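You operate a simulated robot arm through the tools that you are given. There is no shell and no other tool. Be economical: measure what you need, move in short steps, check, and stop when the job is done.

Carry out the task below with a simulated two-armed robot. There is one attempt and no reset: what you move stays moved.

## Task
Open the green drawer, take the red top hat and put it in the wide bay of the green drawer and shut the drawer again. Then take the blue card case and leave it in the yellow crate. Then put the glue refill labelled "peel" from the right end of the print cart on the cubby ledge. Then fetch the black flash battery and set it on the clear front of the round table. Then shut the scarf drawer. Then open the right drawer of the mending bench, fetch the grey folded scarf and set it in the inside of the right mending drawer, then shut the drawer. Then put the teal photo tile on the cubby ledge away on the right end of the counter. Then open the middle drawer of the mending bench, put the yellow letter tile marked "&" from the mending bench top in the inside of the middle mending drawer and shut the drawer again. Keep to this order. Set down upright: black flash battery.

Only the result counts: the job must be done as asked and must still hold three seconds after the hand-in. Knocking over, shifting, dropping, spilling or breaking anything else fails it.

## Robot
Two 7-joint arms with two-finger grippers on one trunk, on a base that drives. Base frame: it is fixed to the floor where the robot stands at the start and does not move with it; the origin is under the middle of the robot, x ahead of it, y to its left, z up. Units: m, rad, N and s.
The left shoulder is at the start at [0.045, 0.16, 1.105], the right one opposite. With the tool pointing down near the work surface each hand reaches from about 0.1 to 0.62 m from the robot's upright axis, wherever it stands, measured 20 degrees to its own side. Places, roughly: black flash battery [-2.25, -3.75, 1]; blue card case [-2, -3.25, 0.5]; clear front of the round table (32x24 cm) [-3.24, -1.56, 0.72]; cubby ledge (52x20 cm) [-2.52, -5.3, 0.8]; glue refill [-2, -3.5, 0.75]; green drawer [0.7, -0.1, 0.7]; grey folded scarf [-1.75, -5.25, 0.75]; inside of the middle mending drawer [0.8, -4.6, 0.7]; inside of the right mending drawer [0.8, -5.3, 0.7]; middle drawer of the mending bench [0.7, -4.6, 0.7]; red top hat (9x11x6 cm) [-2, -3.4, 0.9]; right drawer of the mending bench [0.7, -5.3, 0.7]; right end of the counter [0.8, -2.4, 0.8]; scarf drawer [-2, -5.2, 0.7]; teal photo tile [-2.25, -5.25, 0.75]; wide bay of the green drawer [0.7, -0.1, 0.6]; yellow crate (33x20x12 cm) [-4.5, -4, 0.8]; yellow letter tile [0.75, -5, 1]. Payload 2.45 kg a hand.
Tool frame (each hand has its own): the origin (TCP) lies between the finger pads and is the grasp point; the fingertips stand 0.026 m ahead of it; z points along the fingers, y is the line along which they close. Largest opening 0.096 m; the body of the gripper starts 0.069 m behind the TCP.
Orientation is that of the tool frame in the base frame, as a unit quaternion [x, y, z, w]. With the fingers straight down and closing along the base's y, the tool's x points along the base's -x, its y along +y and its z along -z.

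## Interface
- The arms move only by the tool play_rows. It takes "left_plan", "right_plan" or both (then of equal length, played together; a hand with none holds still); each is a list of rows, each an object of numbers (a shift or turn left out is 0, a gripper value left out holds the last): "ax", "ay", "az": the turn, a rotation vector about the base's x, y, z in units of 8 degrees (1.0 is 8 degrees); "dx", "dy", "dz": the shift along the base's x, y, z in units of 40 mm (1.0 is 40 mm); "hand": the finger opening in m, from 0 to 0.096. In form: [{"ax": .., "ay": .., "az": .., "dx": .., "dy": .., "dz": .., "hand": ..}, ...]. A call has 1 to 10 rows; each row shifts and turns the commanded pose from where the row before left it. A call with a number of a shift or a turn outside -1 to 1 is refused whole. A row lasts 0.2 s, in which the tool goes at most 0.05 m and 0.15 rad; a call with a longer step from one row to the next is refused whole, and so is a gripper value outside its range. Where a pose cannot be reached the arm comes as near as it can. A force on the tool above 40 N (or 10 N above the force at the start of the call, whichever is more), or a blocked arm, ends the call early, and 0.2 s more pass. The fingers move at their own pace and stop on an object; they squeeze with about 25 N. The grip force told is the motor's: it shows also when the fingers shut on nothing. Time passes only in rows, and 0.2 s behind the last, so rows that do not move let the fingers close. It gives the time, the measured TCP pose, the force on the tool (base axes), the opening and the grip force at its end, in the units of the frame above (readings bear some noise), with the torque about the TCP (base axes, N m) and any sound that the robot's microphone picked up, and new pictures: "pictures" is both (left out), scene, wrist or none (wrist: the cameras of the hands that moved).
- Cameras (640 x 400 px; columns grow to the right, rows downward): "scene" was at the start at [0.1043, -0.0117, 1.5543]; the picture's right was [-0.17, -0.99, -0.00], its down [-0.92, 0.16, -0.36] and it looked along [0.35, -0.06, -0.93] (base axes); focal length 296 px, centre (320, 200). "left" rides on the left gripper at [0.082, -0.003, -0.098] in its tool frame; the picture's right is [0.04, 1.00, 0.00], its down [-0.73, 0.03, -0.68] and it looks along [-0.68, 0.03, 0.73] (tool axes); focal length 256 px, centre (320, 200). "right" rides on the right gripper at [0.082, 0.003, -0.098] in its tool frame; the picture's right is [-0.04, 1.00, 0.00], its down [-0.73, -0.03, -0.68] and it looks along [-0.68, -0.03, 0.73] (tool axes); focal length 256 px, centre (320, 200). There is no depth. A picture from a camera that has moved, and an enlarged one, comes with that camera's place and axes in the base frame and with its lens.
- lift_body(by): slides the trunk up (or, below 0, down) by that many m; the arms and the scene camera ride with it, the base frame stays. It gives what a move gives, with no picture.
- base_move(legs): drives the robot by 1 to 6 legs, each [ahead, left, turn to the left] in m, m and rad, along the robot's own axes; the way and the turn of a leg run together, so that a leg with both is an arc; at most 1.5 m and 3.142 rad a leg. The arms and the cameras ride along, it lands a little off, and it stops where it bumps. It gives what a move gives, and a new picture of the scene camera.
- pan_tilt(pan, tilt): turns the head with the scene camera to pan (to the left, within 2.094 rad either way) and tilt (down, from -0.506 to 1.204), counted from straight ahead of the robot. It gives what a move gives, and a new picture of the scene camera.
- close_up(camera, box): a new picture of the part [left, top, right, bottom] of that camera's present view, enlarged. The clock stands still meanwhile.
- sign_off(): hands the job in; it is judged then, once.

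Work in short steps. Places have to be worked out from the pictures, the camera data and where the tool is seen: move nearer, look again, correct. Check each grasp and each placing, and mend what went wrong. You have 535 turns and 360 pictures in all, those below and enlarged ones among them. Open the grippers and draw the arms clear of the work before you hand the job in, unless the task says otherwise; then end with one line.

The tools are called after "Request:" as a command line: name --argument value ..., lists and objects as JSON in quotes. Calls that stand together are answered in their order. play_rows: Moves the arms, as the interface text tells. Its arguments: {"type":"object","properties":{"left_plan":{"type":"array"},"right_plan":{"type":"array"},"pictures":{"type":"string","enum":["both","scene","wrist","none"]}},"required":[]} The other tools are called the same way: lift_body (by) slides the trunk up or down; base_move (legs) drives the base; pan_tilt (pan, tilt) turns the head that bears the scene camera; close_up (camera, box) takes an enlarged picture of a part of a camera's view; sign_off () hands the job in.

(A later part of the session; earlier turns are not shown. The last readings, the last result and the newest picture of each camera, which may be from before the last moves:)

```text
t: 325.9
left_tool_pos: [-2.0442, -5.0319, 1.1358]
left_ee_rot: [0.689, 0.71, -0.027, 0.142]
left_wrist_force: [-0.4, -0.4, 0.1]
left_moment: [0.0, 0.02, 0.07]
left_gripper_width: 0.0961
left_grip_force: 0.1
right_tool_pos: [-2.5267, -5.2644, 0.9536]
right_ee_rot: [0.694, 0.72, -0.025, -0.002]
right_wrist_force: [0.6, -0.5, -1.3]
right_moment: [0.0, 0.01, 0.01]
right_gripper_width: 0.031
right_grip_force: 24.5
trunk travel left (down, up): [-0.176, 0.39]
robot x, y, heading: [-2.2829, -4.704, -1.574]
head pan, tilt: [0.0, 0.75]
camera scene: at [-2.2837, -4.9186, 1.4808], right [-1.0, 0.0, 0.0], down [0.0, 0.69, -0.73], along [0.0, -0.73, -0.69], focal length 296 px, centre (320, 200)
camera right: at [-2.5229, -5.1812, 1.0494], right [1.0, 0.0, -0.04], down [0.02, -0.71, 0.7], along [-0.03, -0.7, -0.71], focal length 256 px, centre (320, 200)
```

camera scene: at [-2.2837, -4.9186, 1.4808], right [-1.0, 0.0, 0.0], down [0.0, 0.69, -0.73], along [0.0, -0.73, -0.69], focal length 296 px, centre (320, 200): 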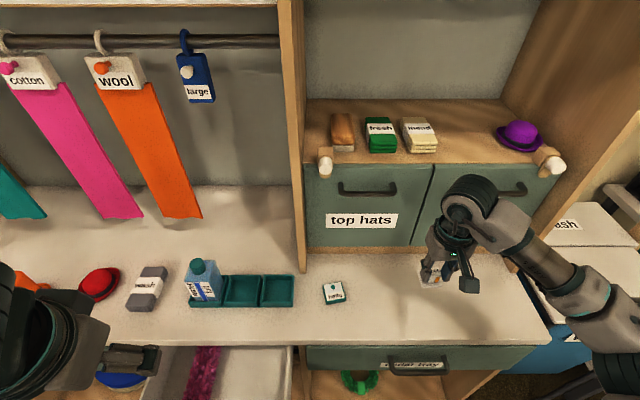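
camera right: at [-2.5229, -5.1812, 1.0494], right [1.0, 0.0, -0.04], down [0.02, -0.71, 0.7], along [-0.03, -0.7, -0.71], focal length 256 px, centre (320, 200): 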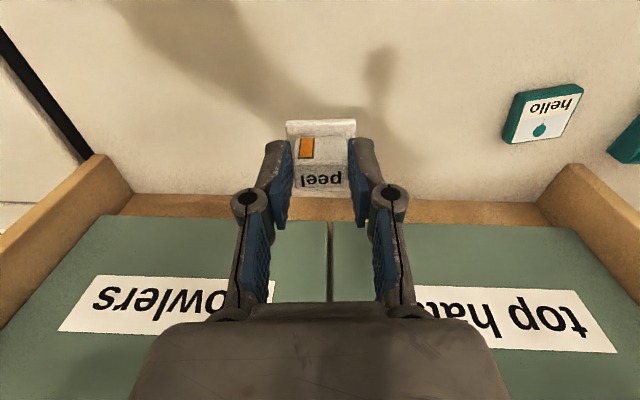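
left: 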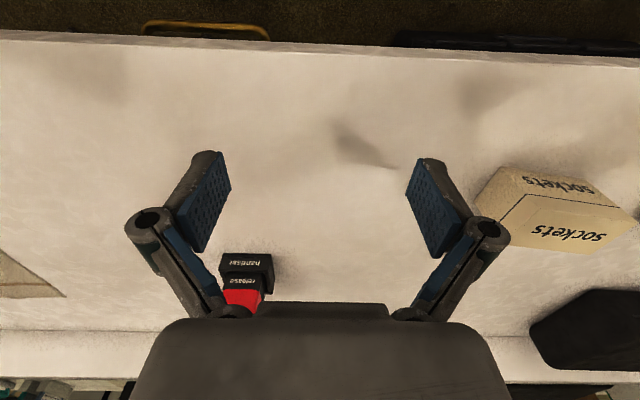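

Descend toward the ledge until contact.

Request:
play_rows --right_plan '[{"dz": -0.7}, {"dz": -0.7}, {"dz": -0.7}, {"dz": -0.4}, {"dz": -0.25}, {"dz": -0.25}, {"dz": -0.25}]' --pictures "wrist"

```text
t: 327.5
left_tool_pos: [-2.0432, -5.0298, 1.135]
left_ee_rot: [0.689, 0.71, -0.028, 0.14]
left_wrist_force: [0.2, 0.3, 0.5]
left_moment: [0.02, -0.03, 0.03]
left_gripper_width: 0.096
left_grip_force: 0.0
right_tool_pos: [-2.5244, -5.2658, 0.8322]
right_ee_rot: [0.693, 0.721, -0.027, 0.003]
right_wrist_force: [-1.0, 6.7, 17.3]
right_moment: [0.43, -0.41, 0.1]
right_gripper_width: 0.0313
right_grip_force: 25.4
trunk travel left (down, up): [-0.176, 0.39]
robot x, y, heading: [-2.2855, -4.706, -1.574]
head pan, tilt: [0.0, 0.75]
stopped in row 7 (right hand): the force on the tool passed its limit at 42 N (the readings are from after the stop); the commanded pose is now the measured one
camera right: at [-2.5209, -5.1806, 0.926], right [1.0, 0.0, -0.03], down [0.02, -0.7, 0.71], along [-0.03, -0.71, -0.7], focal length 256 px, centre (320, 200)
```

right: 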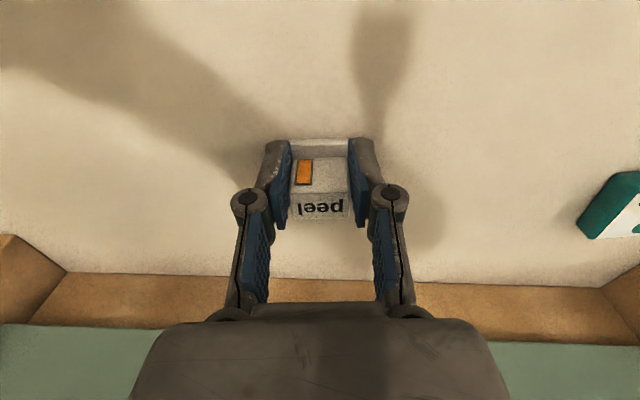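

Touching the ledge (surface ≈0.80). Release and rise.

Request:
play_rows --right_plan '[{"hand": 0.06}, {}, {"dz": 0.5}, {"dz": 0.9}, {"dz": 0.9}, {"dz": 0.9}, {"dz": 0.9}]' --pictures "wrist"

```text
t: 329.1
left_tool_pos: [-2.0435, -5.0287, 1.1365]
left_ee_rot: [0.689, 0.71, -0.029, 0.14]
left_wrist_force: [-0.6, 0.0, 0.3]
left_moment: [0.01, -0.04, -0.03]
left_gripper_width: 0.096
left_grip_force: 0.0
right_tool_pos: [-2.5248, -5.2656, 0.9948]
right_ee_rot: [0.694, 0.72, -0.027, 0.002]
right_wrist_force: [0.1, -0.1, 0.2]
right_moment: [-0.04, -0.02, -0.06]
right_gripper_width: 0.0601
right_grip_force: 0.0
trunk travel left (down, up): [-0.176, 0.39]
robot x, y, heading: [-2.2806, -4.7075, -1.576]
head pan, tilt: [0.0, 0.75]
camera right: at [-2.5212, -5.1812, 1.0888], right [1.0, 0.0, -0.04], down [0.02, -0.7, 0.71], along [-0.03, -0.71, -0.7], focal length 256 px, centre (320, 200)
```

right: 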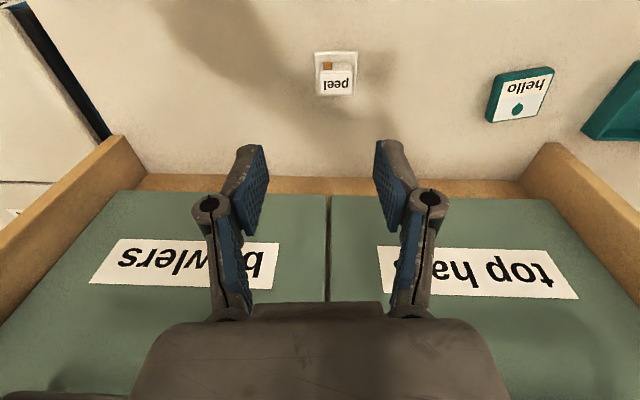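

Refill placed on the ledge. Now go back for the battery: raise hands, back off, turn right 180°.

Request:
play_rows --right_plan '[{"dz": 0.9}, {"dz": 0.5}]' --pictures "none"

Request:
base_move --legs '[[-0.24, 0, 0], [0, 0, -3.141]]'

```text
t: 329.7
left_tool_pos: [-2.0429, -5.0298, 1.1367]
left_ee_rot: [0.689, 0.711, -0.029, 0.141]
left_wrist_force: [-0.5, 0.1, -0.2]
left_moment: [-0.01, -0.01, -0.01]
left_gripper_width: 0.096
left_grip_force: 0.0
right_tool_pos: [-2.5244, -5.2675, 1.0499]
right_ee_rot: [0.693, 0.72, -0.027, 0.002]
right_wrist_force: [0.7, 0.1, -0.1]
right_moment: [0.06, 0.0, -0.02]
right_gripper_width: 0.0601
right_grip_force: 0.0
trunk travel left (down, up): [-0.176, 0.39]
robot x, y, heading: [-2.2857, -4.7091, -1.572]
head pan, tilt: [0.0, 0.75]
```

```text
t: 338.8
left_tool_pos: [-2.5255, -4.1437, 1.1364]
left_ee_rot: [0.715, -0.685, -0.141, -0.028]
left_wrist_force: [-0.2, -0.2, 0.3]
left_moment: [-0.03, -0.02, 0.04]
left_gripper_width: 0.0961
left_grip_force: 0.0
right_tool_pos: [-2.049, -3.8989, 1.0505]
right_ee_rot: [0.725, -0.688, -0.002, -0.027]
right_wrist_force: [0.5, -0.5, -0.7]
right_moment: [-0.01, -0.01, 0.04]
right_gripper_width: 0.0601
right_grip_force: 0.1
trunk travel left (down, up): [-0.176, 0.39]
robot x, y, heading: [-2.2837, -4.4649, 1.583]
head pan, tilt: [0.0, 0.75]
camera scene: at [-2.2853, -4.2504, 1.4807], right [1.0, 0.01, 0.0], down [0.01, -0.69, -0.73], along [-0.01, 0.73, -0.69], focal length 296 px, centre (320, 200)
```

scene: 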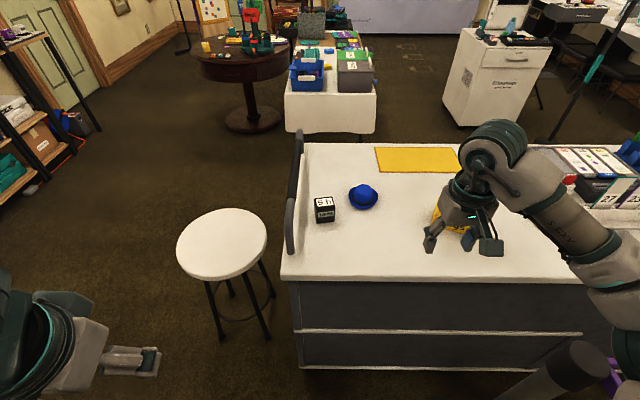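

Battery at ≈(-2.28,-3.67), close to the cart's end bar. Drive forward 0.27 and bring the right hand above it.

Request:
base_move --legs '[[0.27, 0, -0.012]]'

Request:
play_rows --right_plan '[{"dx": -0.8, "hand": 0.08}, {"dx": -0.8}, {"dx": -0.8}, {"dx": -0.8}, {"dx": -0.8}, {"dx": -0.8, "dy": -0.5}, {"dy": -0.5}, {}]' --pictures "wrist"

```text
t: 340.7
left_tool_pos: [-2.5272, -3.8826, 1.1367]
left_ee_rot: [0.712, -0.687, -0.143, -0.03]
left_wrist_force: [0.0, 0.4, -0.7]
left_moment: [-0.03, 0.02, 0.02]
left_gripper_width: 0.0959
left_grip_force: 0.0
right_tool_pos: [-2.0466, -3.6411, 1.0532]
right_ee_rot: [0.722, -0.691, -0.003, -0.029]
right_wrist_force: [-0.1, 0.4, -0.7]
right_moment: [0.03, 0.03, 0.0]
right_gripper_width: 0.0603
right_grip_force: 0.0
trunk travel left (down, up): [-0.176, 0.39]
robot x, y, heading: [-2.2838, -4.2033, 1.577]
head pan, tilt: [0.0, 0.75]
camera scene: at [-2.2859, -3.9879, 1.4808], right [1.0, 0.0, 0.0], down [0.0, -0.69, -0.73], along [0.0, 0.73, -0.69], focal length 296 px, centre (320, 200)
```

scene: 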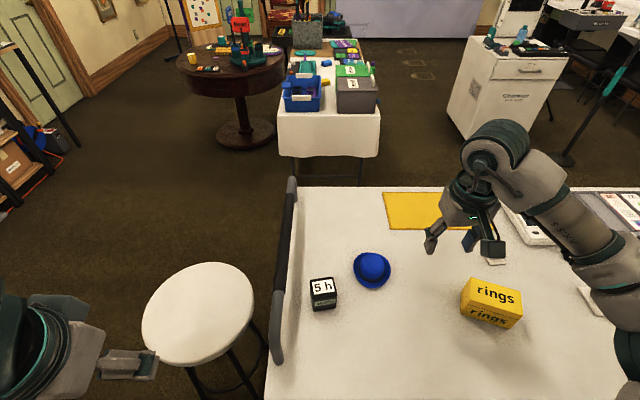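

```text
t: 342.5
left_tool_pos: [-2.5269, -3.8858, 1.1374]
left_ee_rot: [0.712, -0.687, -0.143, -0.03]
left_wrist_force: [-0.1, -0.6, -0.4]
left_moment: [-0.01, 0.01, 0.01]
left_gripper_width: 0.0956
left_grip_force: 0.1
right_tool_pos: [-2.236, -3.6839, 1.0526]
right_ee_rot: [0.722, -0.691, -0.004, -0.029]
right_wrist_force: [0.0, 1.1, 0.5]
right_moment: [-0.04, -0.01, 0.01]
right_gripper_width: 0.0799
right_grip_force: 0.1
trunk travel left (down, up): [-0.176, 0.39]
robot x, y, heading: [-2.2821, -4.2004, 1.573]
head pan, tilt: [0.0, 0.75]
camera right: at [-2.2393, -3.7699, 1.146], right [-1.0, 0.0, -0.03], down [-0.03, 0.7, 0.71], along [0.02, 0.71, -0.7], focal length 256 px, centre (320, 200)
```

right: 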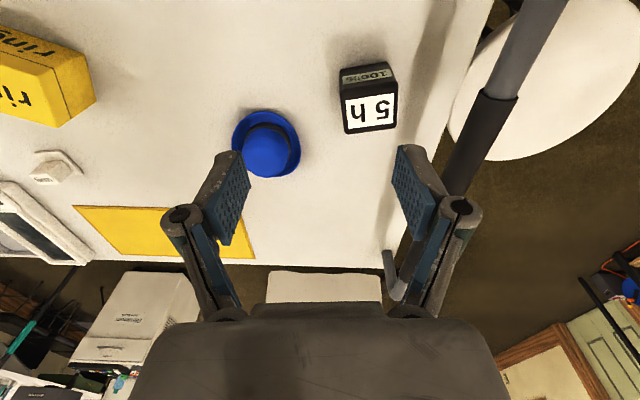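

Battery at ≈(-2.279,-3.66), bar's inner face at x≈-2.347. Align, opening 70 mm, descend partway.

Request:
play_rows --right_plan '[{"dx": -0.8, "dy": 0.3, "hand": 0.07}, {"dx": -0.3, "dy": 0.2}, {"dz": -0.7}, {"dz": -0.7}, {"dz": -0.5}]' --pictures "wrist"

```text
t: 343.7
left_tool_pos: [-2.5269, -3.8863, 1.1383]
left_ee_rot: [0.712, -0.686, -0.144, -0.031]
left_wrist_force: [0.8, 0.3, -0.5]
left_moment: [-0.01, 0.01, -0.03]
left_gripper_width: 0.0962
left_grip_force: 0.1
right_tool_pos: [-2.2848, -3.6646, 0.9792]
right_ee_rot: [0.722, -0.691, -0.005, -0.03]
right_wrist_force: [-0.1, -0.3, -1.1]
right_moment: [0.0, -0.01, 0.03]
right_gripper_width: 0.0701
right_grip_force: 0.1
trunk travel left (down, up): [-0.176, 0.39]
robot x, y, heading: [-2.282, -4.2012, 1.573]
head pan, tilt: [0.0, 0.75]
camera right: at [-2.287, -3.7523, 1.0717], right [-1.0, 0.0, -0.04], down [-0.03, 0.7, 0.71], along [0.02, 0.71, -0.7], focal length 256 px, centre (320, 200)
```

right: 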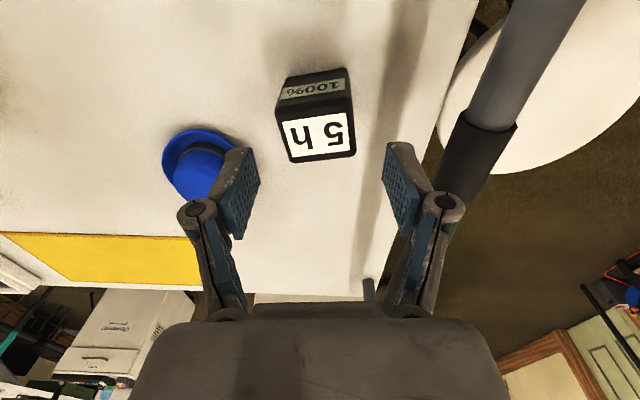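

Centred; the battery is yawed ~8°, so rotate the hand to match and descend.

Request:
play_rows --right_plan '[{"az": 1, "dx": 0.08, "dy": 0.1}, {"dz": -0.6}, {"dz": -0.6}]' --pictures "wrist"

```text
t: 344.5
left_tool_pos: [-2.5265, -3.8862, 1.1386]
left_ee_rot: [0.712, -0.687, -0.143, -0.031]
left_wrist_force: [-0.4, -0.2, 0.4]
left_moment: [-0.01, -0.01, 0.0]
left_gripper_width: 0.096
left_grip_force: 0.1
right_tool_pos: [-2.2787, -3.6609, 0.9284]
right_ee_rot: [0.769, -0.638, -0.007, -0.029]
right_wrist_force: [-0.9, 0.7, -0.6]
right_moment: [0.02, 0.04, -0.01]
right_gripper_width: 0.0699
right_grip_force: 0.0
trunk travel left (down, up): [-0.176, 0.39]
robot x, y, heading: [-2.286, -4.201, 1.575]
head pan, tilt: [0.0, 0.75]
camera right: at [-2.2685, -3.7478, 1.0222], right [-0.99, -0.14, -0.03], down [-0.12, 0.69, 0.71], along [-0.08, 0.71, -0.7], focal length 256 px, centre (320, 200)
```

right: 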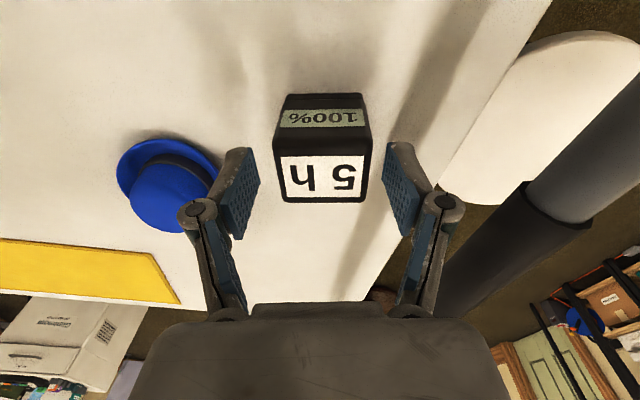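

Request:
play_rows --right_plan '[{"dz": -0.55}, {"hand": 0.0}, {}, {}, {}]' --pictures "none"

Request:
play_rows --right_plan '[{"dz": 0.5}, {"dz": 0.8}, {"dz": 0.8}, {"dz": 0.8}, {"dz": 0.8}]' --pictures "wrist"

```text
t: 345.7
left_tool_pos: [-2.5272, -3.8856, 1.1383]
left_ee_rot: [0.712, -0.686, -0.143, -0.031]
left_wrist_force: [-1.4, 0.4, -0.4]
left_moment: [0.04, 0.01, -0.01]
left_gripper_width: 0.0959
left_grip_force: 0.1
right_tool_pos: [-2.2793, -3.6617, 0.9081]
right_ee_rot: [0.769, -0.639, -0.006, -0.03]
right_wrist_force: [-1.5, 1.0, -0.1]
right_moment: [-0.06, 0.13, -0.07]
right_gripper_width: 0.0538
right_grip_force: 25.0
trunk travel left (down, up): [-0.176, 0.39]
robot x, y, heading: [-2.2832, -4.2015, 1.574]
head pan, tilt: [0.0, 0.75]
```

```text
t: 346.9
left_tool_pos: [-2.528, -3.8886, 1.1397]
left_ee_rot: [0.713, -0.686, -0.144, -0.031]
left_wrist_force: [-0.3, -0.8, -0.3]
left_moment: [0.0, 0.0, -0.02]
left_gripper_width: 0.0961
left_grip_force: 0.1
right_tool_pos: [-2.28, -3.6607, 1.0561]
right_ee_rot: [0.769, -0.639, -0.007, -0.029]
right_wrist_force: [0.0, 0.4, -3.5]
right_moment: [-0.03, -0.01, 0.03]
right_gripper_width: 0.0538
right_grip_force: 24.9
trunk travel left (down, up): [-0.176, 0.39]
robot x, y, heading: [-2.2865, -4.2005, 1.569]
head pan, tilt: [0.0, 0.75]
camera right: at [-2.2712, -3.7471, 1.1496], right [-0.99, -0.14, -0.04], down [-0.13, 0.69, 0.71], along [-0.08, 0.71, -0.7], focal length 256 px, centre (320, 200)
```

right: 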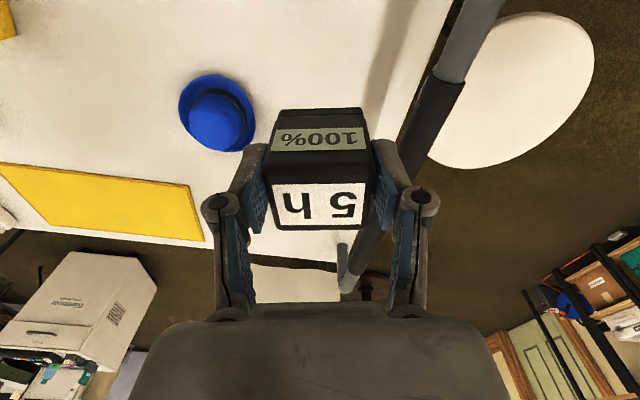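

Battery held. Back off, turn left, drive to x≈-3.24, turn right to face the round table.

Request:
base_move --legs '[[-0.3, 0, 0], [0, 0, 1.571], [0.95, 0, 0], [0, 0, -1.571]]'

Request:
pan_tilt --pan 0 --tilt 0.55

```text
t: 361.1
left_tool_pos: [-3.4684, -4.1687, 1.139]
left_ee_rot: [0.704, -0.694, -0.143, -0.033]
left_wrist_force: [-0.4, 0.0, 0.2]
left_moment: [0.01, 0.02, 0.0]
left_gripper_width: 0.0958
left_grip_force: 0.1
right_tool_pos: [-3.2145, -3.9486, 1.0558]
right_ee_rot: [0.762, -0.647, -0.006, -0.03]
right_wrist_force: [0.0, 0.8, -3.6]
right_moment: [-0.06, -0.03, -0.02]
right_gripper_width: 0.0537
right_grip_force: 24.7
trunk travel left (down, up): [-0.176, 0.39]
robot x, y, heading: [-3.2331, -4.487, 1.551]
head pan, tilt: [0.0, 0.75]
camera scene: at [-3.2304, -4.2752, 1.4806], right [1.0, -0.02, 0.0], down [-0.01, -0.69, -0.73], along [0.01, 0.73, -0.69], focal length 296 px, centre (320, 200)
```

scene: 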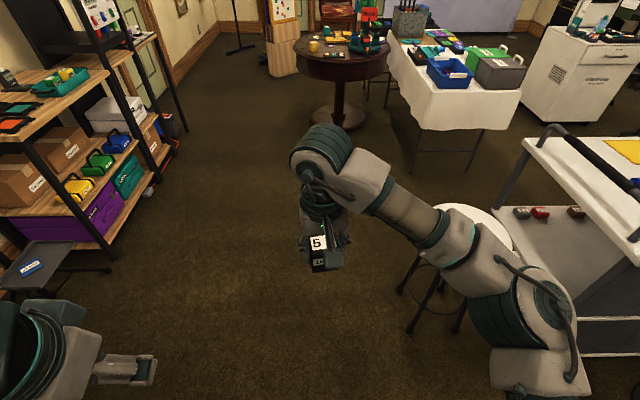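

```text
t: 361.9
left_tool_pos: [-3.4676, -4.1743, 1.1397]
left_ee_rot: [0.704, -0.694, -0.144, -0.034]
left_wrist_force: [-0.3, 1.4, -0.3]
left_moment: [-0.03, 0.02, -0.02]
left_gripper_width: 0.0959
left_grip_force: 0.1
right_tool_pos: [-3.2149, -3.9526, 1.0583]
right_ee_rot: [0.761, -0.648, -0.007, -0.03]
right_wrist_force: [-0.3, 0.3, -2.8]
right_moment: [-0.04, -0.02, 0.0]
right_gripper_width: 0.0536
right_grip_force: 24.9
trunk travel left (down, up): [-0.176, 0.39]
robot x, y, heading: [-3.2282, -4.4894, 1.551]
head pan, tilt: [0.0, 0.55]
camera scene: at [-3.23, -4.2685, 1.4979], right [1.0, -0.02, 0.0], down [-0.01, -0.53, -0.85], along [0.02, 0.85, -0.53], focal length 296 px, centre (320, 200)
```

scene: 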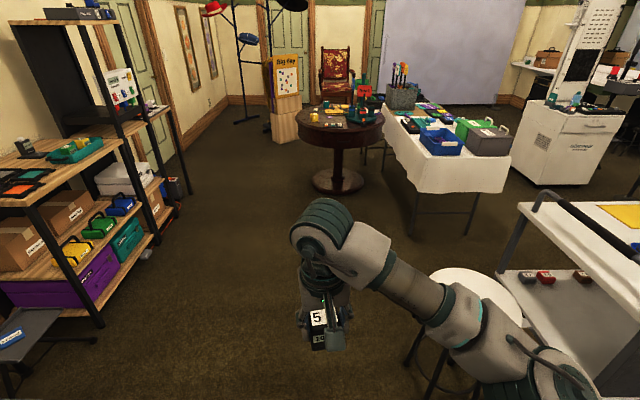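

Drive 1.3 m ahead and look at the round table.

Request:
base_move --legs '[[0, 0, 0.02], [1.3, 0, 0]]'

Request:
close_up --camera "scene" --box '[230, 60, 470, 210]'

```text
t: 368.8
left_tool_pos: [-3.4964, -2.8722, 1.1422]
left_ee_rot: [0.719, -0.679, -0.146, -0.03]
left_wrist_force: [0.7, -1.1, -0.8]
left_moment: [-0.03, 0.01, 0.03]
left_gripper_width: 0.0962
left_grip_force: 0.0
right_tool_pos: [-3.2548, -2.6413, 1.0575]
right_ee_rot: [0.775, -0.631, -0.008, -0.031]
right_wrist_force: [0.1, 0.6, -4.2]
right_moment: [-0.07, -0.04, 0.02]
right_gripper_width: 0.0537
right_grip_force: 24.9
trunk travel left (down, up): [-0.176, 0.39]
robot x, y, heading: [-3.247, -3.1795, 1.598]
head pan, tilt: [0.0, 0.55]
camera scene: at [-3.2549, -2.9571, 1.498], right [1.0, 0.02, 0.0], down [0.01, -0.53, -0.85], along [-0.02, 0.85, -0.53], focal length 296 px, centre (320, 200)
```

scene: 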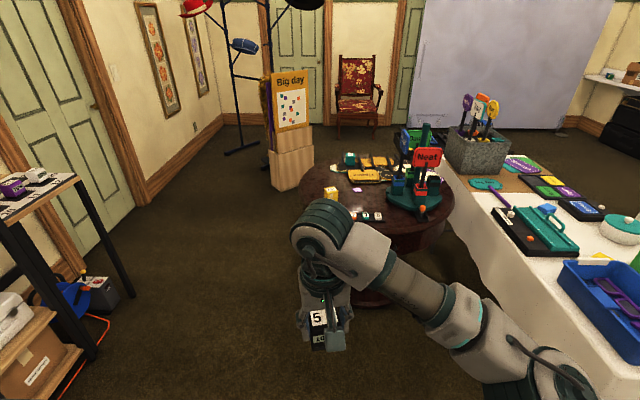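

```text
2.67 times, centred on (350, 135) of scene
camera zoom: at [-3.2549, -2.9571, 1.498], right [1.0, 0.02, 0.0], down [0.01, -0.53, -0.85], along [-0.02, 0.85, -0.53], focal length 790 px, centre (240, 373)
```

zoom: 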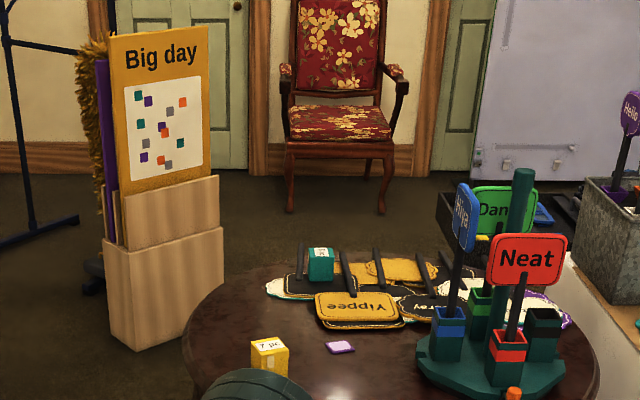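

Table centre ≈(-3.0,-1.65), radius ≈0.4. Get closer for a clear look at its front.

Request:
base_move --legs '[[0.38, 0, -0.02]]'

Request:
pan_tilt --pan 0.1 --tilt 0.75

```text
t: 371.2
left_tool_pos: [-3.4926, -2.486, 1.1423]
left_ee_rot: [0.71, -0.688, -0.147, -0.034]
left_wrist_force: [-0.6, 0.0, 0.3]
left_moment: [0.02, 0.02, -0.05]
left_gripper_width: 0.0958
left_grip_force: 0.1
right_tool_pos: [-3.2444, -2.2602, 1.0605]
right_ee_rot: [0.767, -0.641, -0.009, -0.032]
right_wrist_force: [0.0, 0.8, -3.8]
right_moment: [-0.08, 0.02, 0.0]
right_gripper_width: 0.0536
right_grip_force: 25.0
trunk travel left (down, up): [-0.176, 0.39]
robot x, y, heading: [-3.2561, -2.7953, 1.567]
head pan, tilt: [0.0, 0.55]
camera scene: at [-3.2551, -2.5732, 1.498], right [1.0, 0.0, 0.0], down [0.0, -0.53, -0.85], along [0.0, 0.85, -0.53], focal length 296 px, centre (320, 200)
```

scene: 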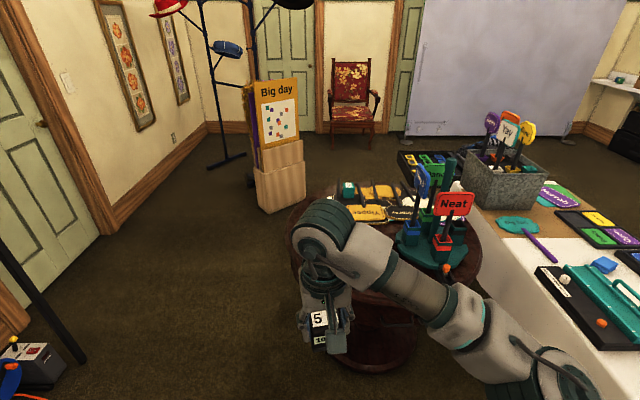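

```text
t: 371.9
left_tool_pos: [-3.4921, -2.4897, 1.1427]
left_ee_rot: [0.711, -0.687, -0.148, -0.034]
left_wrist_force: [-0.5, -0.4, 0.1]
left_moment: [0.01, -0.02, 0.0]
left_gripper_width: 0.0963
left_grip_force: 0.0
right_tool_pos: [-3.2443, -2.2639, 1.0617]
right_ee_rot: [0.767, -0.64, -0.01, -0.033]
right_wrist_force: [0.0, 0.0, -3.6]
right_moment: [-0.04, -0.03, 0.0]
right_gripper_width: 0.0539
right_grip_force: 25.6
trunk travel left (down, up): [-0.176, 0.39]
robot x, y, heading: [-3.2537, -2.7938, 1.573]
head pan, tilt: [0.099, 0.75]
camera scene: at [-3.264, -2.5805, 1.4806], right [1.0, 0.1, 0.0], down [0.07, -0.68, -0.73], along [-0.07, 0.72, -0.69], focal length 296 px, centre (320, 200)
```

scene: 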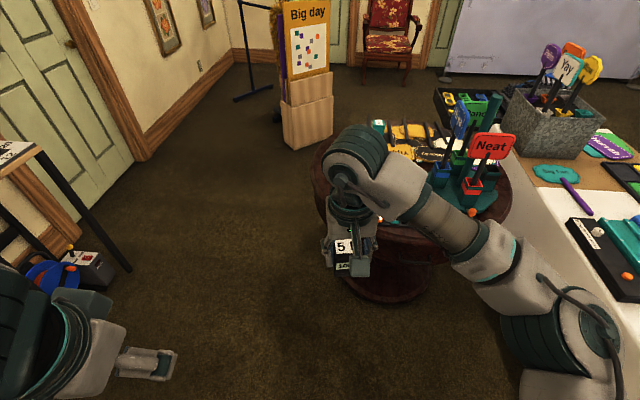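

The west side of the table is open. I'll go around: turn left 0.4 rad, drive 1.3 m to (-3.76,-1.58), then turn right to face the table.

Request:
base_move --legs '[[0, 0, 0.398], [1.31, 0, 0]]'

Request:
base_move --legs '[[0, 0, -1.97]]'

Request:
pan_tilt --pan 0 --tilt 0.7

```text
t: 379.7
left_tool_pos: [-4.079, -1.3907, 1.1431]
left_ee_rot: [0.826, -0.544, -0.151, -0.007]
left_wrist_force: [-0.8, 0.0, 0.4]
left_moment: [-0.03, -0.01, 0.01]
left_gripper_width: 0.0957
left_grip_force: 0.1
right_tool_pos: [-3.9302, -1.0904, 1.0625]
right_ee_rot: [0.873, -0.487, -0.015, -0.031]
right_wrist_force: [0.0, 0.5, -3.4]
right_moment: [-0.02, -0.01, 0.02]
right_gripper_width: 0.0537
right_grip_force: 24.7
trunk travel left (down, up): [-0.176, 0.39]
robot x, y, heading: [-3.7426, -1.5835, 1.945]
head pan, tilt: [0.099, 0.75]
camera scene: at [-3.8329, -1.391, 1.4806], right [0.89, 0.45, 0.0], down [0.31, -0.61, -0.73], along [-0.33, 0.65, -0.69], focal length 296 px, centre (320, 200)
```

scene: 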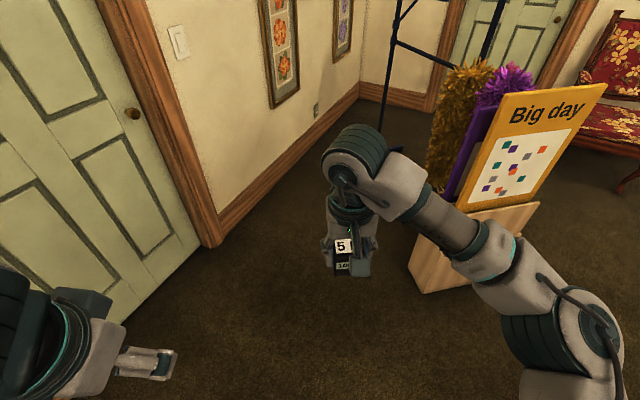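

```text
t: 384.8
left_tool_pos: [-3.4361, -1.3536, 1.1447]
left_ee_rot: [0.0, 0.988, 0.077, 0.132]
left_wrist_force: [1.1, -0.1, 0.2]
left_moment: [0.02, 0.01, 0.0]
left_gripper_width: 0.0962
left_grip_force: 0.1
right_tool_pos: [-3.2172, -1.6082, 1.065]
right_ee_rot: [-0.074, 0.997, -0.018, 0.033]
right_wrist_force: [1.2, 0.8, -2.6]
right_moment: [-0.01, 0.02, -0.03]
right_gripper_width: 0.0537
right_grip_force: 25.1
trunk travel left (down, up): [-0.176, 0.39]
robot x, y, heading: [-3.7434, -1.5865, -0.037]
head pan, tilt: [0.099, 0.75]
camera scene: at [-3.5301, -1.5792, 1.4806], right [0.07, -1.0, 0.0], down [-0.68, -0.05, -0.73], along [0.73, 0.05, -0.69], focal length 296 px, centre (320, 200)
```

scene: 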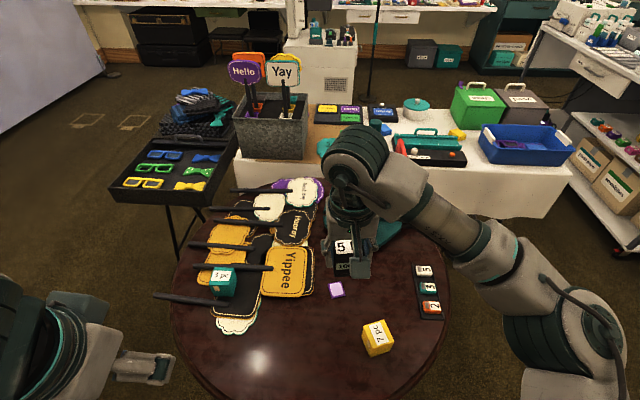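

```text
t: 385.5
left_tool_pos: [-3.4407, -1.357, 1.1462]
left_ee_rot: [-0.001, 0.988, 0.079, 0.135]
left_wrist_force: [-0.9, 1.0, 0.2]
left_moment: [0.01, 0.0, -0.03]
left_gripper_width: 0.0959
left_grip_force: 0.1
right_tool_pos: [-3.22, -1.6107, 1.0671]
right_ee_rot: [-0.073, 0.997, -0.016, 0.035]
right_wrist_force: [0.3, 0.0, -3.1]
right_moment: [-0.01, 0.05, 0.0]
right_gripper_width: 0.0539
right_grip_force: 25.2
trunk travel left (down, up): [-0.176, 0.39]
robot x, y, heading: [-3.7453, -1.5851, -0.033]
head pan, tilt: [0.0, 0.7]
camera scene: at [-3.5279, -1.589, 1.4848], right [-0.03, -1.0, 0.0], down [-0.65, 0.02, -0.76], along [0.76, -0.03, -0.65], focal length 296 px, centre (320, 200)
```

scene: 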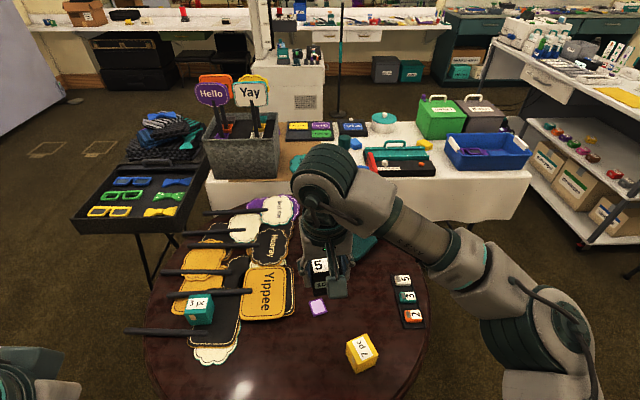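

Table is clear. Free front spot at ≈(-3.27,-1.53) (yellow cube at (-3.215,-1.71), purple at (-3.10,-1.60)). Move over it and descend.

Request:
play_rows --right_plan '[{"dx": -0.6, "dy": 0.8, "dz": -0.4}, {"dx": -0.6, "dy": 0.8, "dz": -0.5}, {"dy": 0.3, "dz": -0.9}, {"dz": -0.9}, {"dz": -0.9}, {"dz": -0.9}, {"dz": -0.9}]' --pictures "both"

```text
t: 387.1
left_tool_pos: [-3.4408, -1.3553, 1.146]
left_ee_rot: [-0.001, 0.988, 0.078, 0.134]
left_wrist_force: [0.3, 0.2, 1.0]
left_moment: [-0.05, 0.0, 0.0]
left_gripper_width: 0.0959
left_grip_force: 0.0
right_tool_pos: [-3.2698, -1.5347, 0.8513]
right_ee_rot: [-0.074, 0.997, -0.017, 0.033]
right_wrist_force: [0.0, -0.1, -3.6]
right_moment: [0.02, 0.05, 0.02]
right_gripper_width: 0.0539
right_grip_force: 24.9
trunk travel left (down, up): [-0.176, 0.39]
robot x, y, heading: [-3.7413, -1.5868, -0.033]
head pan, tilt: [0.0, 0.7]
camera scene: at [-3.5271, -1.5879, 1.4846], right [-0.03, -1.0, 0.0], down [-0.65, 0.02, -0.76], along [0.76, -0.03, -0.65], focal length 296 px, centre (320, 200)
camera right: at [-3.3569, -1.5405, 0.9431], right [-0.11, 0.99, -0.04], down [0.68, 0.1, 0.73], along [0.72, 0.05, -0.69], focal length 256 px, centre (320, 200)
```

scene: 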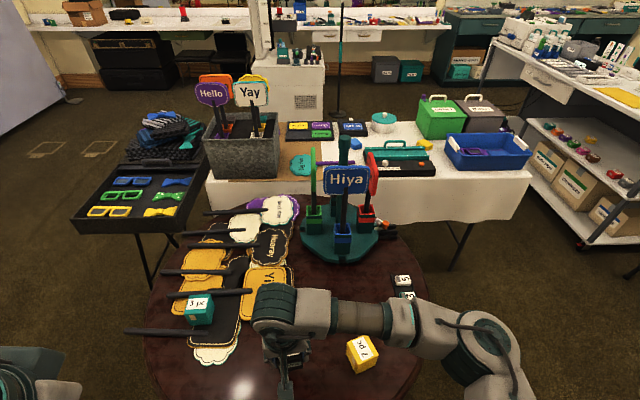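
right: 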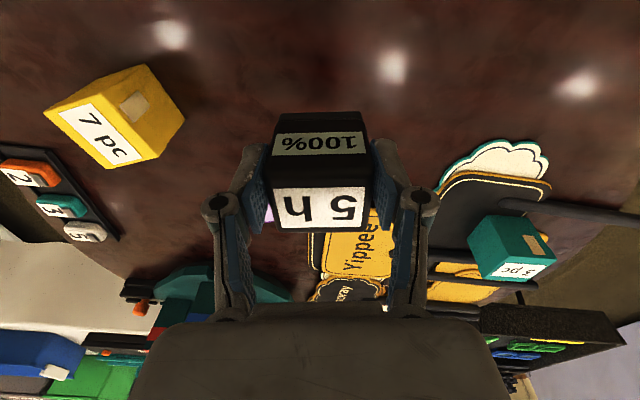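

Request:
play_rows --right_plan '[{"dz": -0.8}, {"dz": -0.6}, {"dz": -0.4}, {"dz": -0.25}, {"dz": -0.2}, {"dz": -0.2}, {"dz": -0.2}, {"dz": -0.2}]' --pictures "wrist"

```text
t: 388.8
left_tool_pos: [-3.4434, -1.3578, 1.1466]
left_ee_rot: [-0.001, 0.988, 0.079, 0.136]
left_wrist_force: [0.0, 0.4, 0.9]
left_moment: [-0.01, 0.01, 0.02]
left_gripper_width: 0.0958
left_grip_force: 0.1
right_tool_pos: [-3.2735, -1.5353, 0.746]
right_ee_rot: [-0.075, 0.996, -0.014, 0.035]
right_wrist_force: [-8.2, -4.1, 13.0]
right_moment: [0.44, 0.51, 0.36]
right_gripper_width: 0.0532
right_grip_force: 25.0
trunk travel left (down, up): [-0.176, 0.39]
robot x, y, heading: [-3.7439, -1.5865, -0.036]
head pan, tilt: [0.0, 0.7]
stopped in row 8 (right hand): the force on the tool passed its limit at 44 N (the readings are from after the stop); the commanded pose is now the measured one
camera right: at [-3.3608, -1.5421, 0.8371], right [-0.11, 0.99, -0.03], down [0.68, 0.1, 0.73], along [0.73, 0.06, -0.68], focal length 256 px, centre (320, 200)
```

right: 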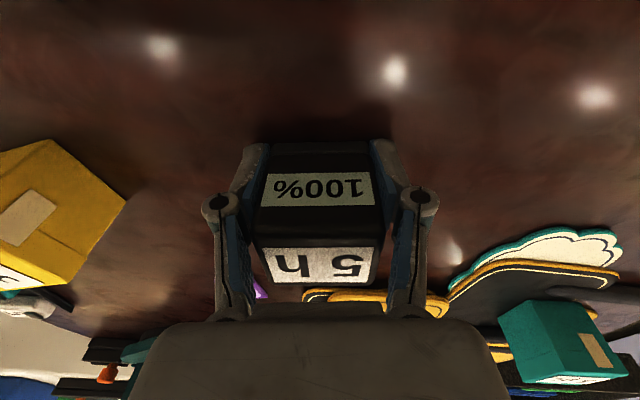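

In contact. Release gently and check it's upright.

Request:
play_rows --right_plan '[{"dz": 0.1}, {"hand": 0.075}, {}, {}]' --pictures "wrist"

```text
t: 389.8
left_tool_pos: [-3.4449, -1.3577, 1.1483]
left_ee_rot: [0.0, 0.988, 0.079, 0.136]
left_wrist_force: [0.4, 0.2, -0.2]
left_moment: [-0.02, -0.02, 0.0]
left_gripper_width: 0.096
left_grip_force: 0.0
right_tool_pos: [-3.2724, -1.5338, 0.7499]
right_ee_rot: [-0.075, 0.996, -0.015, 0.036]
right_wrist_force: [-0.4, 0.4, 0.0]
right_moment: [-0.03, -0.01, 0.03]
right_gripper_width: 0.0751
right_grip_force: 0.1
trunk travel left (down, up): [-0.176, 0.39]
robot x, y, heading: [-3.7453, -1.5849, -0.033]
head pan, tilt: [0.0, 0.7]
camera right: at [-3.3599, -1.5416, 0.8405], right [-0.11, 0.99, -0.03], down [0.68, 0.1, 0.73], along [0.73, 0.06, -0.68], focal length 256 px, centre (320, 200)
```

right: 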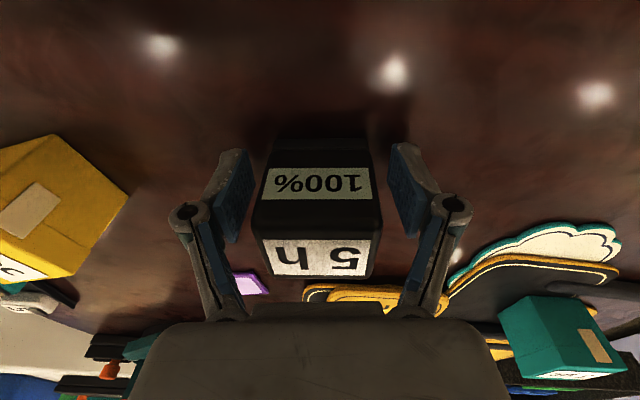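

Battery stands upright, free. Lift straight up.

Request:
play_rows --right_plan '[{"dz": 0.5}, {"dz": 0.8}, {"dz": 0.9}, {"dz": 0.9}, {"dz": 0.9}, {"dz": 0.9}, {"dz": 0.9}, {"dz": 0.9}]' --pictures "both"

```text
t: 391.6
left_tool_pos: [-3.4453, -1.3564, 1.1475]
left_ee_rot: [0.0, 0.988, 0.077, 0.136]
left_wrist_force: [-0.7, -0.3, -0.1]
left_moment: [0.02, 0.02, 0.04]
left_gripper_width: 0.096
left_grip_force: 0.2
right_tool_pos: [-3.273, -1.5354, 1.0159]
right_ee_rot: [-0.075, 0.996, -0.015, 0.037]
right_wrist_force: [-0.5, 0.2, 0.3]
right_moment: [0.03, -0.01, 0.0]
right_gripper_width: 0.075
right_grip_force: 0.1
trunk travel left (down, up): [-0.176, 0.39]
robot x, y, heading: [-3.7435, -1.5804, -0.035]
head pan, tilt: [0.0, 0.7]
camera scene: at [-3.5293, -1.5882, 1.4851], right [-0.03, -1.0, 0.0], down [-0.65, 0.02, -0.76], along [0.76, -0.03, -0.65], focal length 296 px, centre (320, 200)
camera right: at [-3.3604, -1.5424, 1.108], right [-0.11, 0.99, -0.03], down [0.68, 0.1, 0.73], along [0.73, 0.06, -0.68], focal length 256 px, centre (320, 200)
```

scene: 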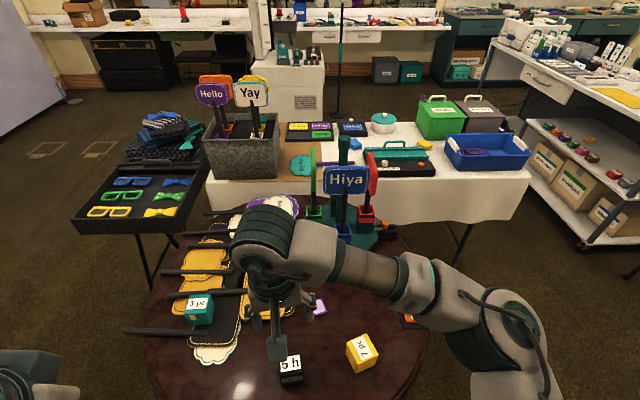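
right: 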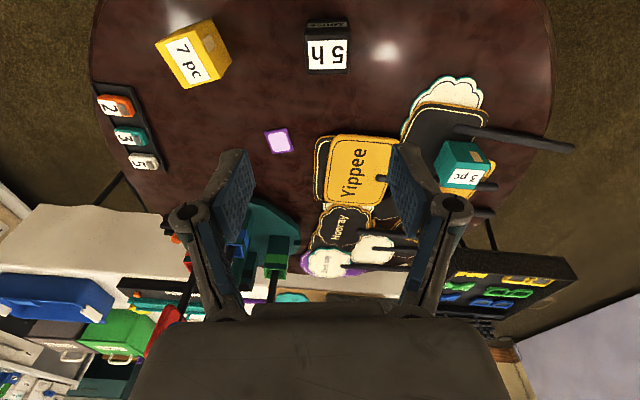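

Battery stands on the front of the table. Now go to the scarf drawer: turn to -y, drive past the rack, then east along y≈-4.35.

Request:
base_move --legs '[[0, 0, -1.536], [1.4, 0, 0], [1.35, 0, 0], [0, 0, 1.571]]'

```text
t: 412.6
left_tool_pos: [-3.4358, -4.1152, 1.1467]
left_ee_rot: [-0.025, 0.987, 0.082, 0.133]
left_wrist_force: [0.0, 0.0, -0.4]
left_moment: [0.04, 0.02, 0.01]
left_gripper_width: 0.096
left_grip_force: 0.0
right_tool_pos: [-3.2547, -4.284, 1.0168]
right_ee_rot: [-0.099, 0.994, -0.014, 0.037]
right_wrist_force: [-0.3, 0.3, -0.1]
right_moment: [0.03, 0.01, 0.0]
right_gripper_width: 0.0749
right_grip_force: 0.1
trunk travel left (down, up): [-0.176, 0.39]
robot x, y, heading: [-3.7274, -4.3589, 0.012]
head pan, tilt: [0.0, 0.7]
camera scene: at [-3.5085, -4.3507, 1.485], right [0.02, -1.0, 0.0], down [-0.65, -0.01, -0.76], along [0.76, 0.01, -0.65], focal length 296 px, centre (320, 200)
```

scene: 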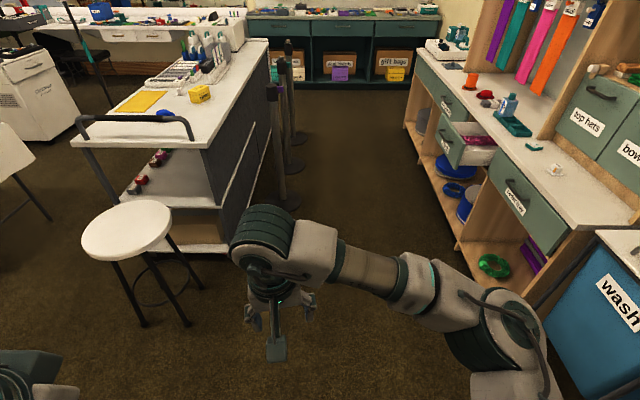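

Passage is clear. Drive 1.72 m east and turn right to face the cabinet.

Request:
base_move --legs '[[1.4, 0, 0], [0.3, 0, 0], [0, 0, -1.583]]'

Request:
play_rows --right_plan '[{"dx": -0.8, "hand": 0.0}, {"dx": -0.8}, {"dx": -0.8}, {"dx": -0.8}, {"dx": -0.8}, {"dx": -0.8}, {"dx": -0.5}]' --pictures "scene"

```text
t: 421.2
left_tool_pos: [-1.8758, -4.0371, 1.1454]
left_ee_rot: [-0.105, 0.982, 0.093, 0.124]
left_wrist_force: [0.3, -3.0, -0.6]
left_moment: [0.23, 0.1, 0.1]
left_gripper_width: 0.0958
left_grip_force: 0.1
right_tool_pos: [-1.6693, -4.1739, 1.0121]
right_ee_rot: [-0.179, 0.983, -0.01, 0.037]
right_wrist_force: [2.8, -2.3, -0.1]
right_moment: [0.22, 0.15, -0.01]
right_gripper_width: 0.0746
right_grip_force: 0.0
trunk travel left (down, up): [-0.176, 0.39]
robot x, y, heading: [-2.1246, -4.3217, 0.18]
head pan, tilt: [0.0, 0.7]
stopped in leg 2: the robot was blocked; the commanded pose is now the measured one
camera scene: at [-1.8968, -4.3157, 1.4829], right [0.18, -0.98, -0.03], down [-0.65, -0.1, -0.76], along [0.74, 0.15, -0.65], focal length 296 px, centre (320, 200)
```

scene: 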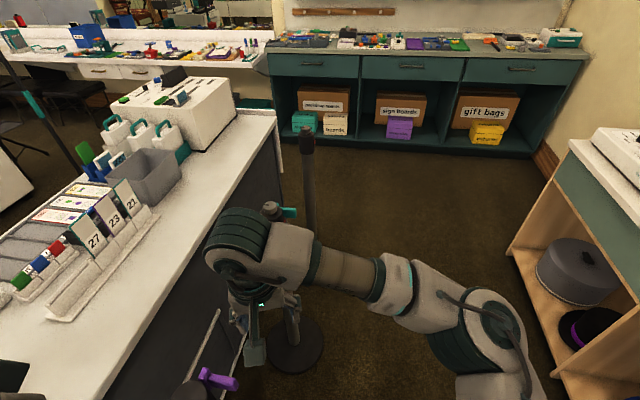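

```text
t: 422.8
left_tool_pos: [-1.8852, -4.0201, 1.1448]
left_ee_rot: [-0.106, 0.982, 0.087, 0.13]
left_wrist_force: [-0.1, -1.2, -0.1]
left_moment: [0.07, 0.04, 0.0]
left_gripper_width: 0.096
left_grip_force: 0.0
right_tool_pos: [-1.8928, -4.1586, 1.0172]
right_ee_rot: [-0.179, 0.983, -0.018, 0.04]
right_wrist_force: [0.7, -1.1, 0.5]
right_moment: [0.08, 0.04, -0.01]
right_gripper_width: 0.0004
right_grip_force: 25.3
trunk travel left (down, up): [-0.176, 0.39]
robot x, y, heading: [-2.1271, -4.3182, 0.181]
head pan, tilt: [0.0, 0.7]
camera scene: at [-1.9097, -4.2956, 1.4856], right [0.18, -0.98, -0.01], down [-0.64, -0.11, -0.76], along [0.75, 0.14, -0.65], focal length 296 px, centre (320, 200)
```

scene: 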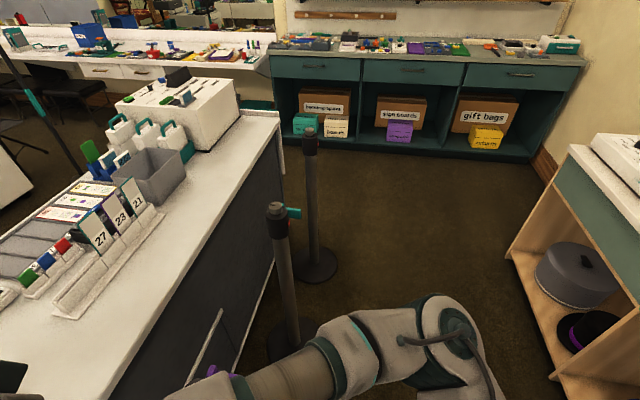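

The base got blocked, likely by the nearest post's foot. Back off along my heading and check the post.

Request:
base_move --legs '[[-0.2, 0, 0]]'

Request:
pan_tilt --pan 0.4 --tilt 0.95

```text
t: 424.4
left_tool_pos: [-2.0846, -4.0559, 1.1454]
left_ee_rot: [-0.107, 0.982, 0.089, 0.13]
left_wrist_force: [0.2, -0.1, -0.2]
left_moment: [0.03, 0.01, -0.02]
left_gripper_width: 0.096
left_grip_force: 0.1
right_tool_pos: [-2.0879, -4.1938, 1.0175]
right_ee_rot: [-0.179, 0.983, -0.017, 0.042]
right_wrist_force: [0.6, 0.6, 0.3]
right_moment: [-0.01, 0.02, -0.02]
right_gripper_width: 0.0002
right_grip_force: 25.1
trunk travel left (down, up): [-0.176, 0.39]
robot x, y, heading: [-2.32, -4.3533, 0.177]
head pan, tilt: [0.0, 0.7]
camera scene: at [-2.1075, -4.3213, 1.485], right [0.18, -0.98, -0.01], down [-0.64, -0.11, -0.76], along [0.75, 0.14, -0.65], focal length 296 px, centre (320, 200)
```

scene: 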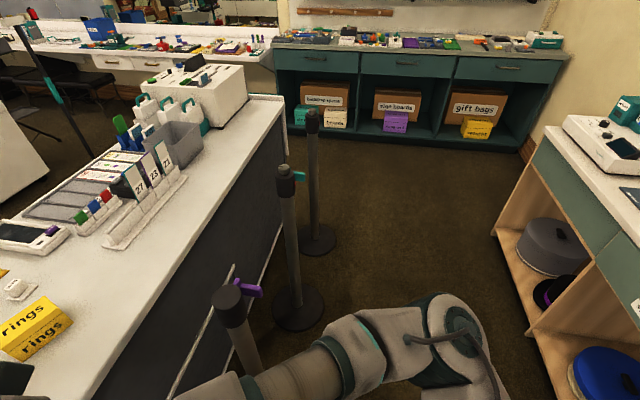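

```text
t: 425.2
left_tool_pos: [-2.0851, -4.0615, 1.1471]
left_ee_rot: [-0.106, 0.982, 0.09, 0.131]
left_wrist_force: [-0.4, 0.0, -1.0]
left_moment: [0.02, 0.0, 0.01]
left_gripper_width: 0.0959
left_grip_force: 0.1
right_tool_pos: [-2.0907, -4.1998, 1.0195]
right_ee_rot: [-0.18, 0.983, -0.016, 0.042]
right_wrist_force: [0.0, 0.7, 0.1]
right_moment: [0.0, 0.05, 0.0]
right_gripper_width: 0.0
right_grip_force: 24.8
trunk travel left (down, up): [-0.176, 0.39]
robot x, y, heading: [-2.3194, -4.3562, 0.179]
head pan, tilt: [0.4, 0.949]
camera scene: at [-2.1302, -4.2961, 1.4655], right [0.55, -0.84, 0.0], down [-0.68, -0.44, -0.58], along [0.48, 0.32, -0.81], focal length 296 px, centre (320, 200)
```

scene: 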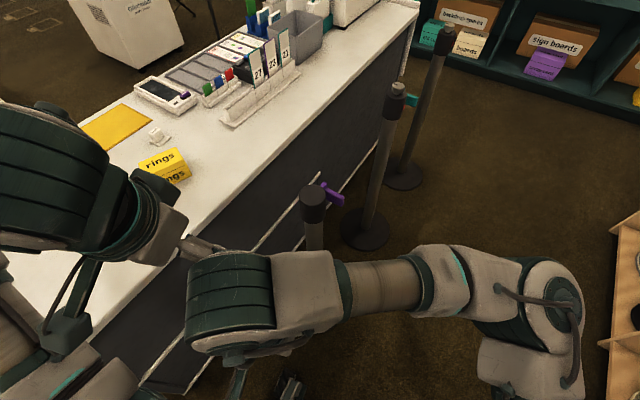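

The posts are still evenly spaced (nothing moved). Turn right here to face the cabinet.

Request:
base_move --legs '[[0, 0, -1.748]]'

Request:
pan_tilt --pan 0.3 --tilt 0.75

```text
t: 429.9
left_tool_pos: [-2.0573, -4.6379, 1.1436]
left_ee_rot: [0.689, 0.708, -0.049, 0.147]
left_wrist_force: [-0.6, -1.3, -0.2]
left_moment: [-0.01, 0.04, -0.02]
left_gripper_width: 0.0962
left_grip_force: 0.1
right_tool_pos: [-2.1932, -4.6063, 1.0181]
right_ee_rot: [0.643, 0.764, -0.048, 0.009]
right_wrist_force: [0.5, 0.2, -0.3]
right_moment: [0.0, 0.02, -0.03]
right_gripper_width: 0.0
right_grip_force: 24.3
trunk travel left (down, up): [-0.176, 0.39]
robot x, y, heading: [-2.3171, -4.3499, -1.579]
head pan, tilt: [0.4, 0.949]
camera scene: at [-2.2805, -4.5486, 1.4651], right [-0.92, -0.38, 0.01], down [-0.31, 0.75, -0.58], along [0.22, -0.54, -0.82], focal length 296 px, centre (320, 200)
```

scene: 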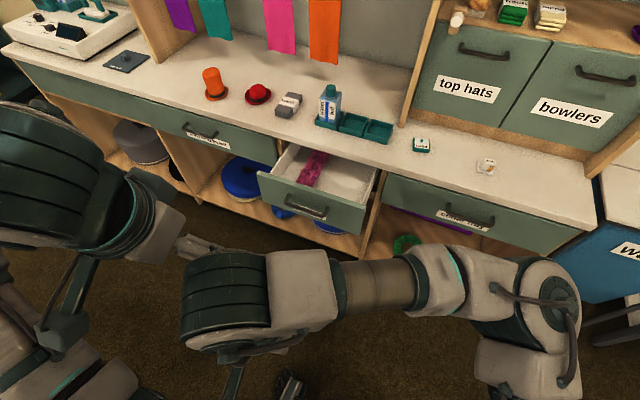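

```text
t: 430.6
left_tool_pos: [-2.0613, -4.6347, 1.1456]
left_ee_rot: [0.688, 0.708, -0.05, 0.149]
left_wrist_force: [-0.6, 0.0, 0.1]
left_moment: [0.01, 0.02, 0.01]
left_gripper_width: 0.0958
left_grip_force: 0.0
right_tool_pos: [-2.1971, -4.6037, 1.0181]
right_ee_rot: [0.642, 0.765, -0.049, 0.012]
right_wrist_force: [0.1, 0.0, 0.3]
right_moment: [0.03, -0.01, 0.0]
right_gripper_width: 0.0003
right_grip_force: 25.1
trunk travel left (down, up): [-0.176, 0.39]
robot x, y, heading: [-2.3201, -4.3551, -1.583]
head pan, tilt: [0.3, 0.75]
camera scene: at [-2.2902, -4.5604, 1.4808], right [-0.96, -0.29, 0.0], down [-0.2, 0.66, -0.73], along [0.21, -0.7, -0.69], focal length 296 px, centre (320, 200)
```

scene: 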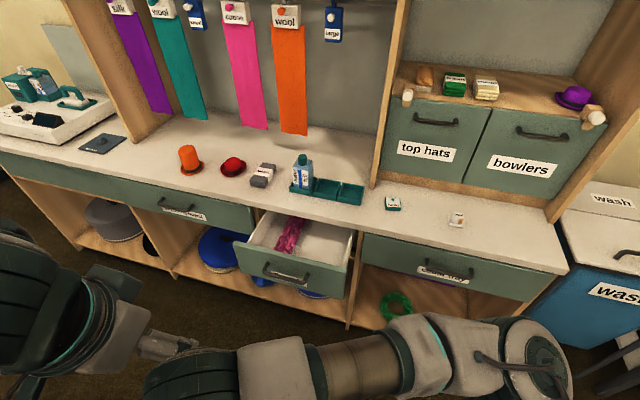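

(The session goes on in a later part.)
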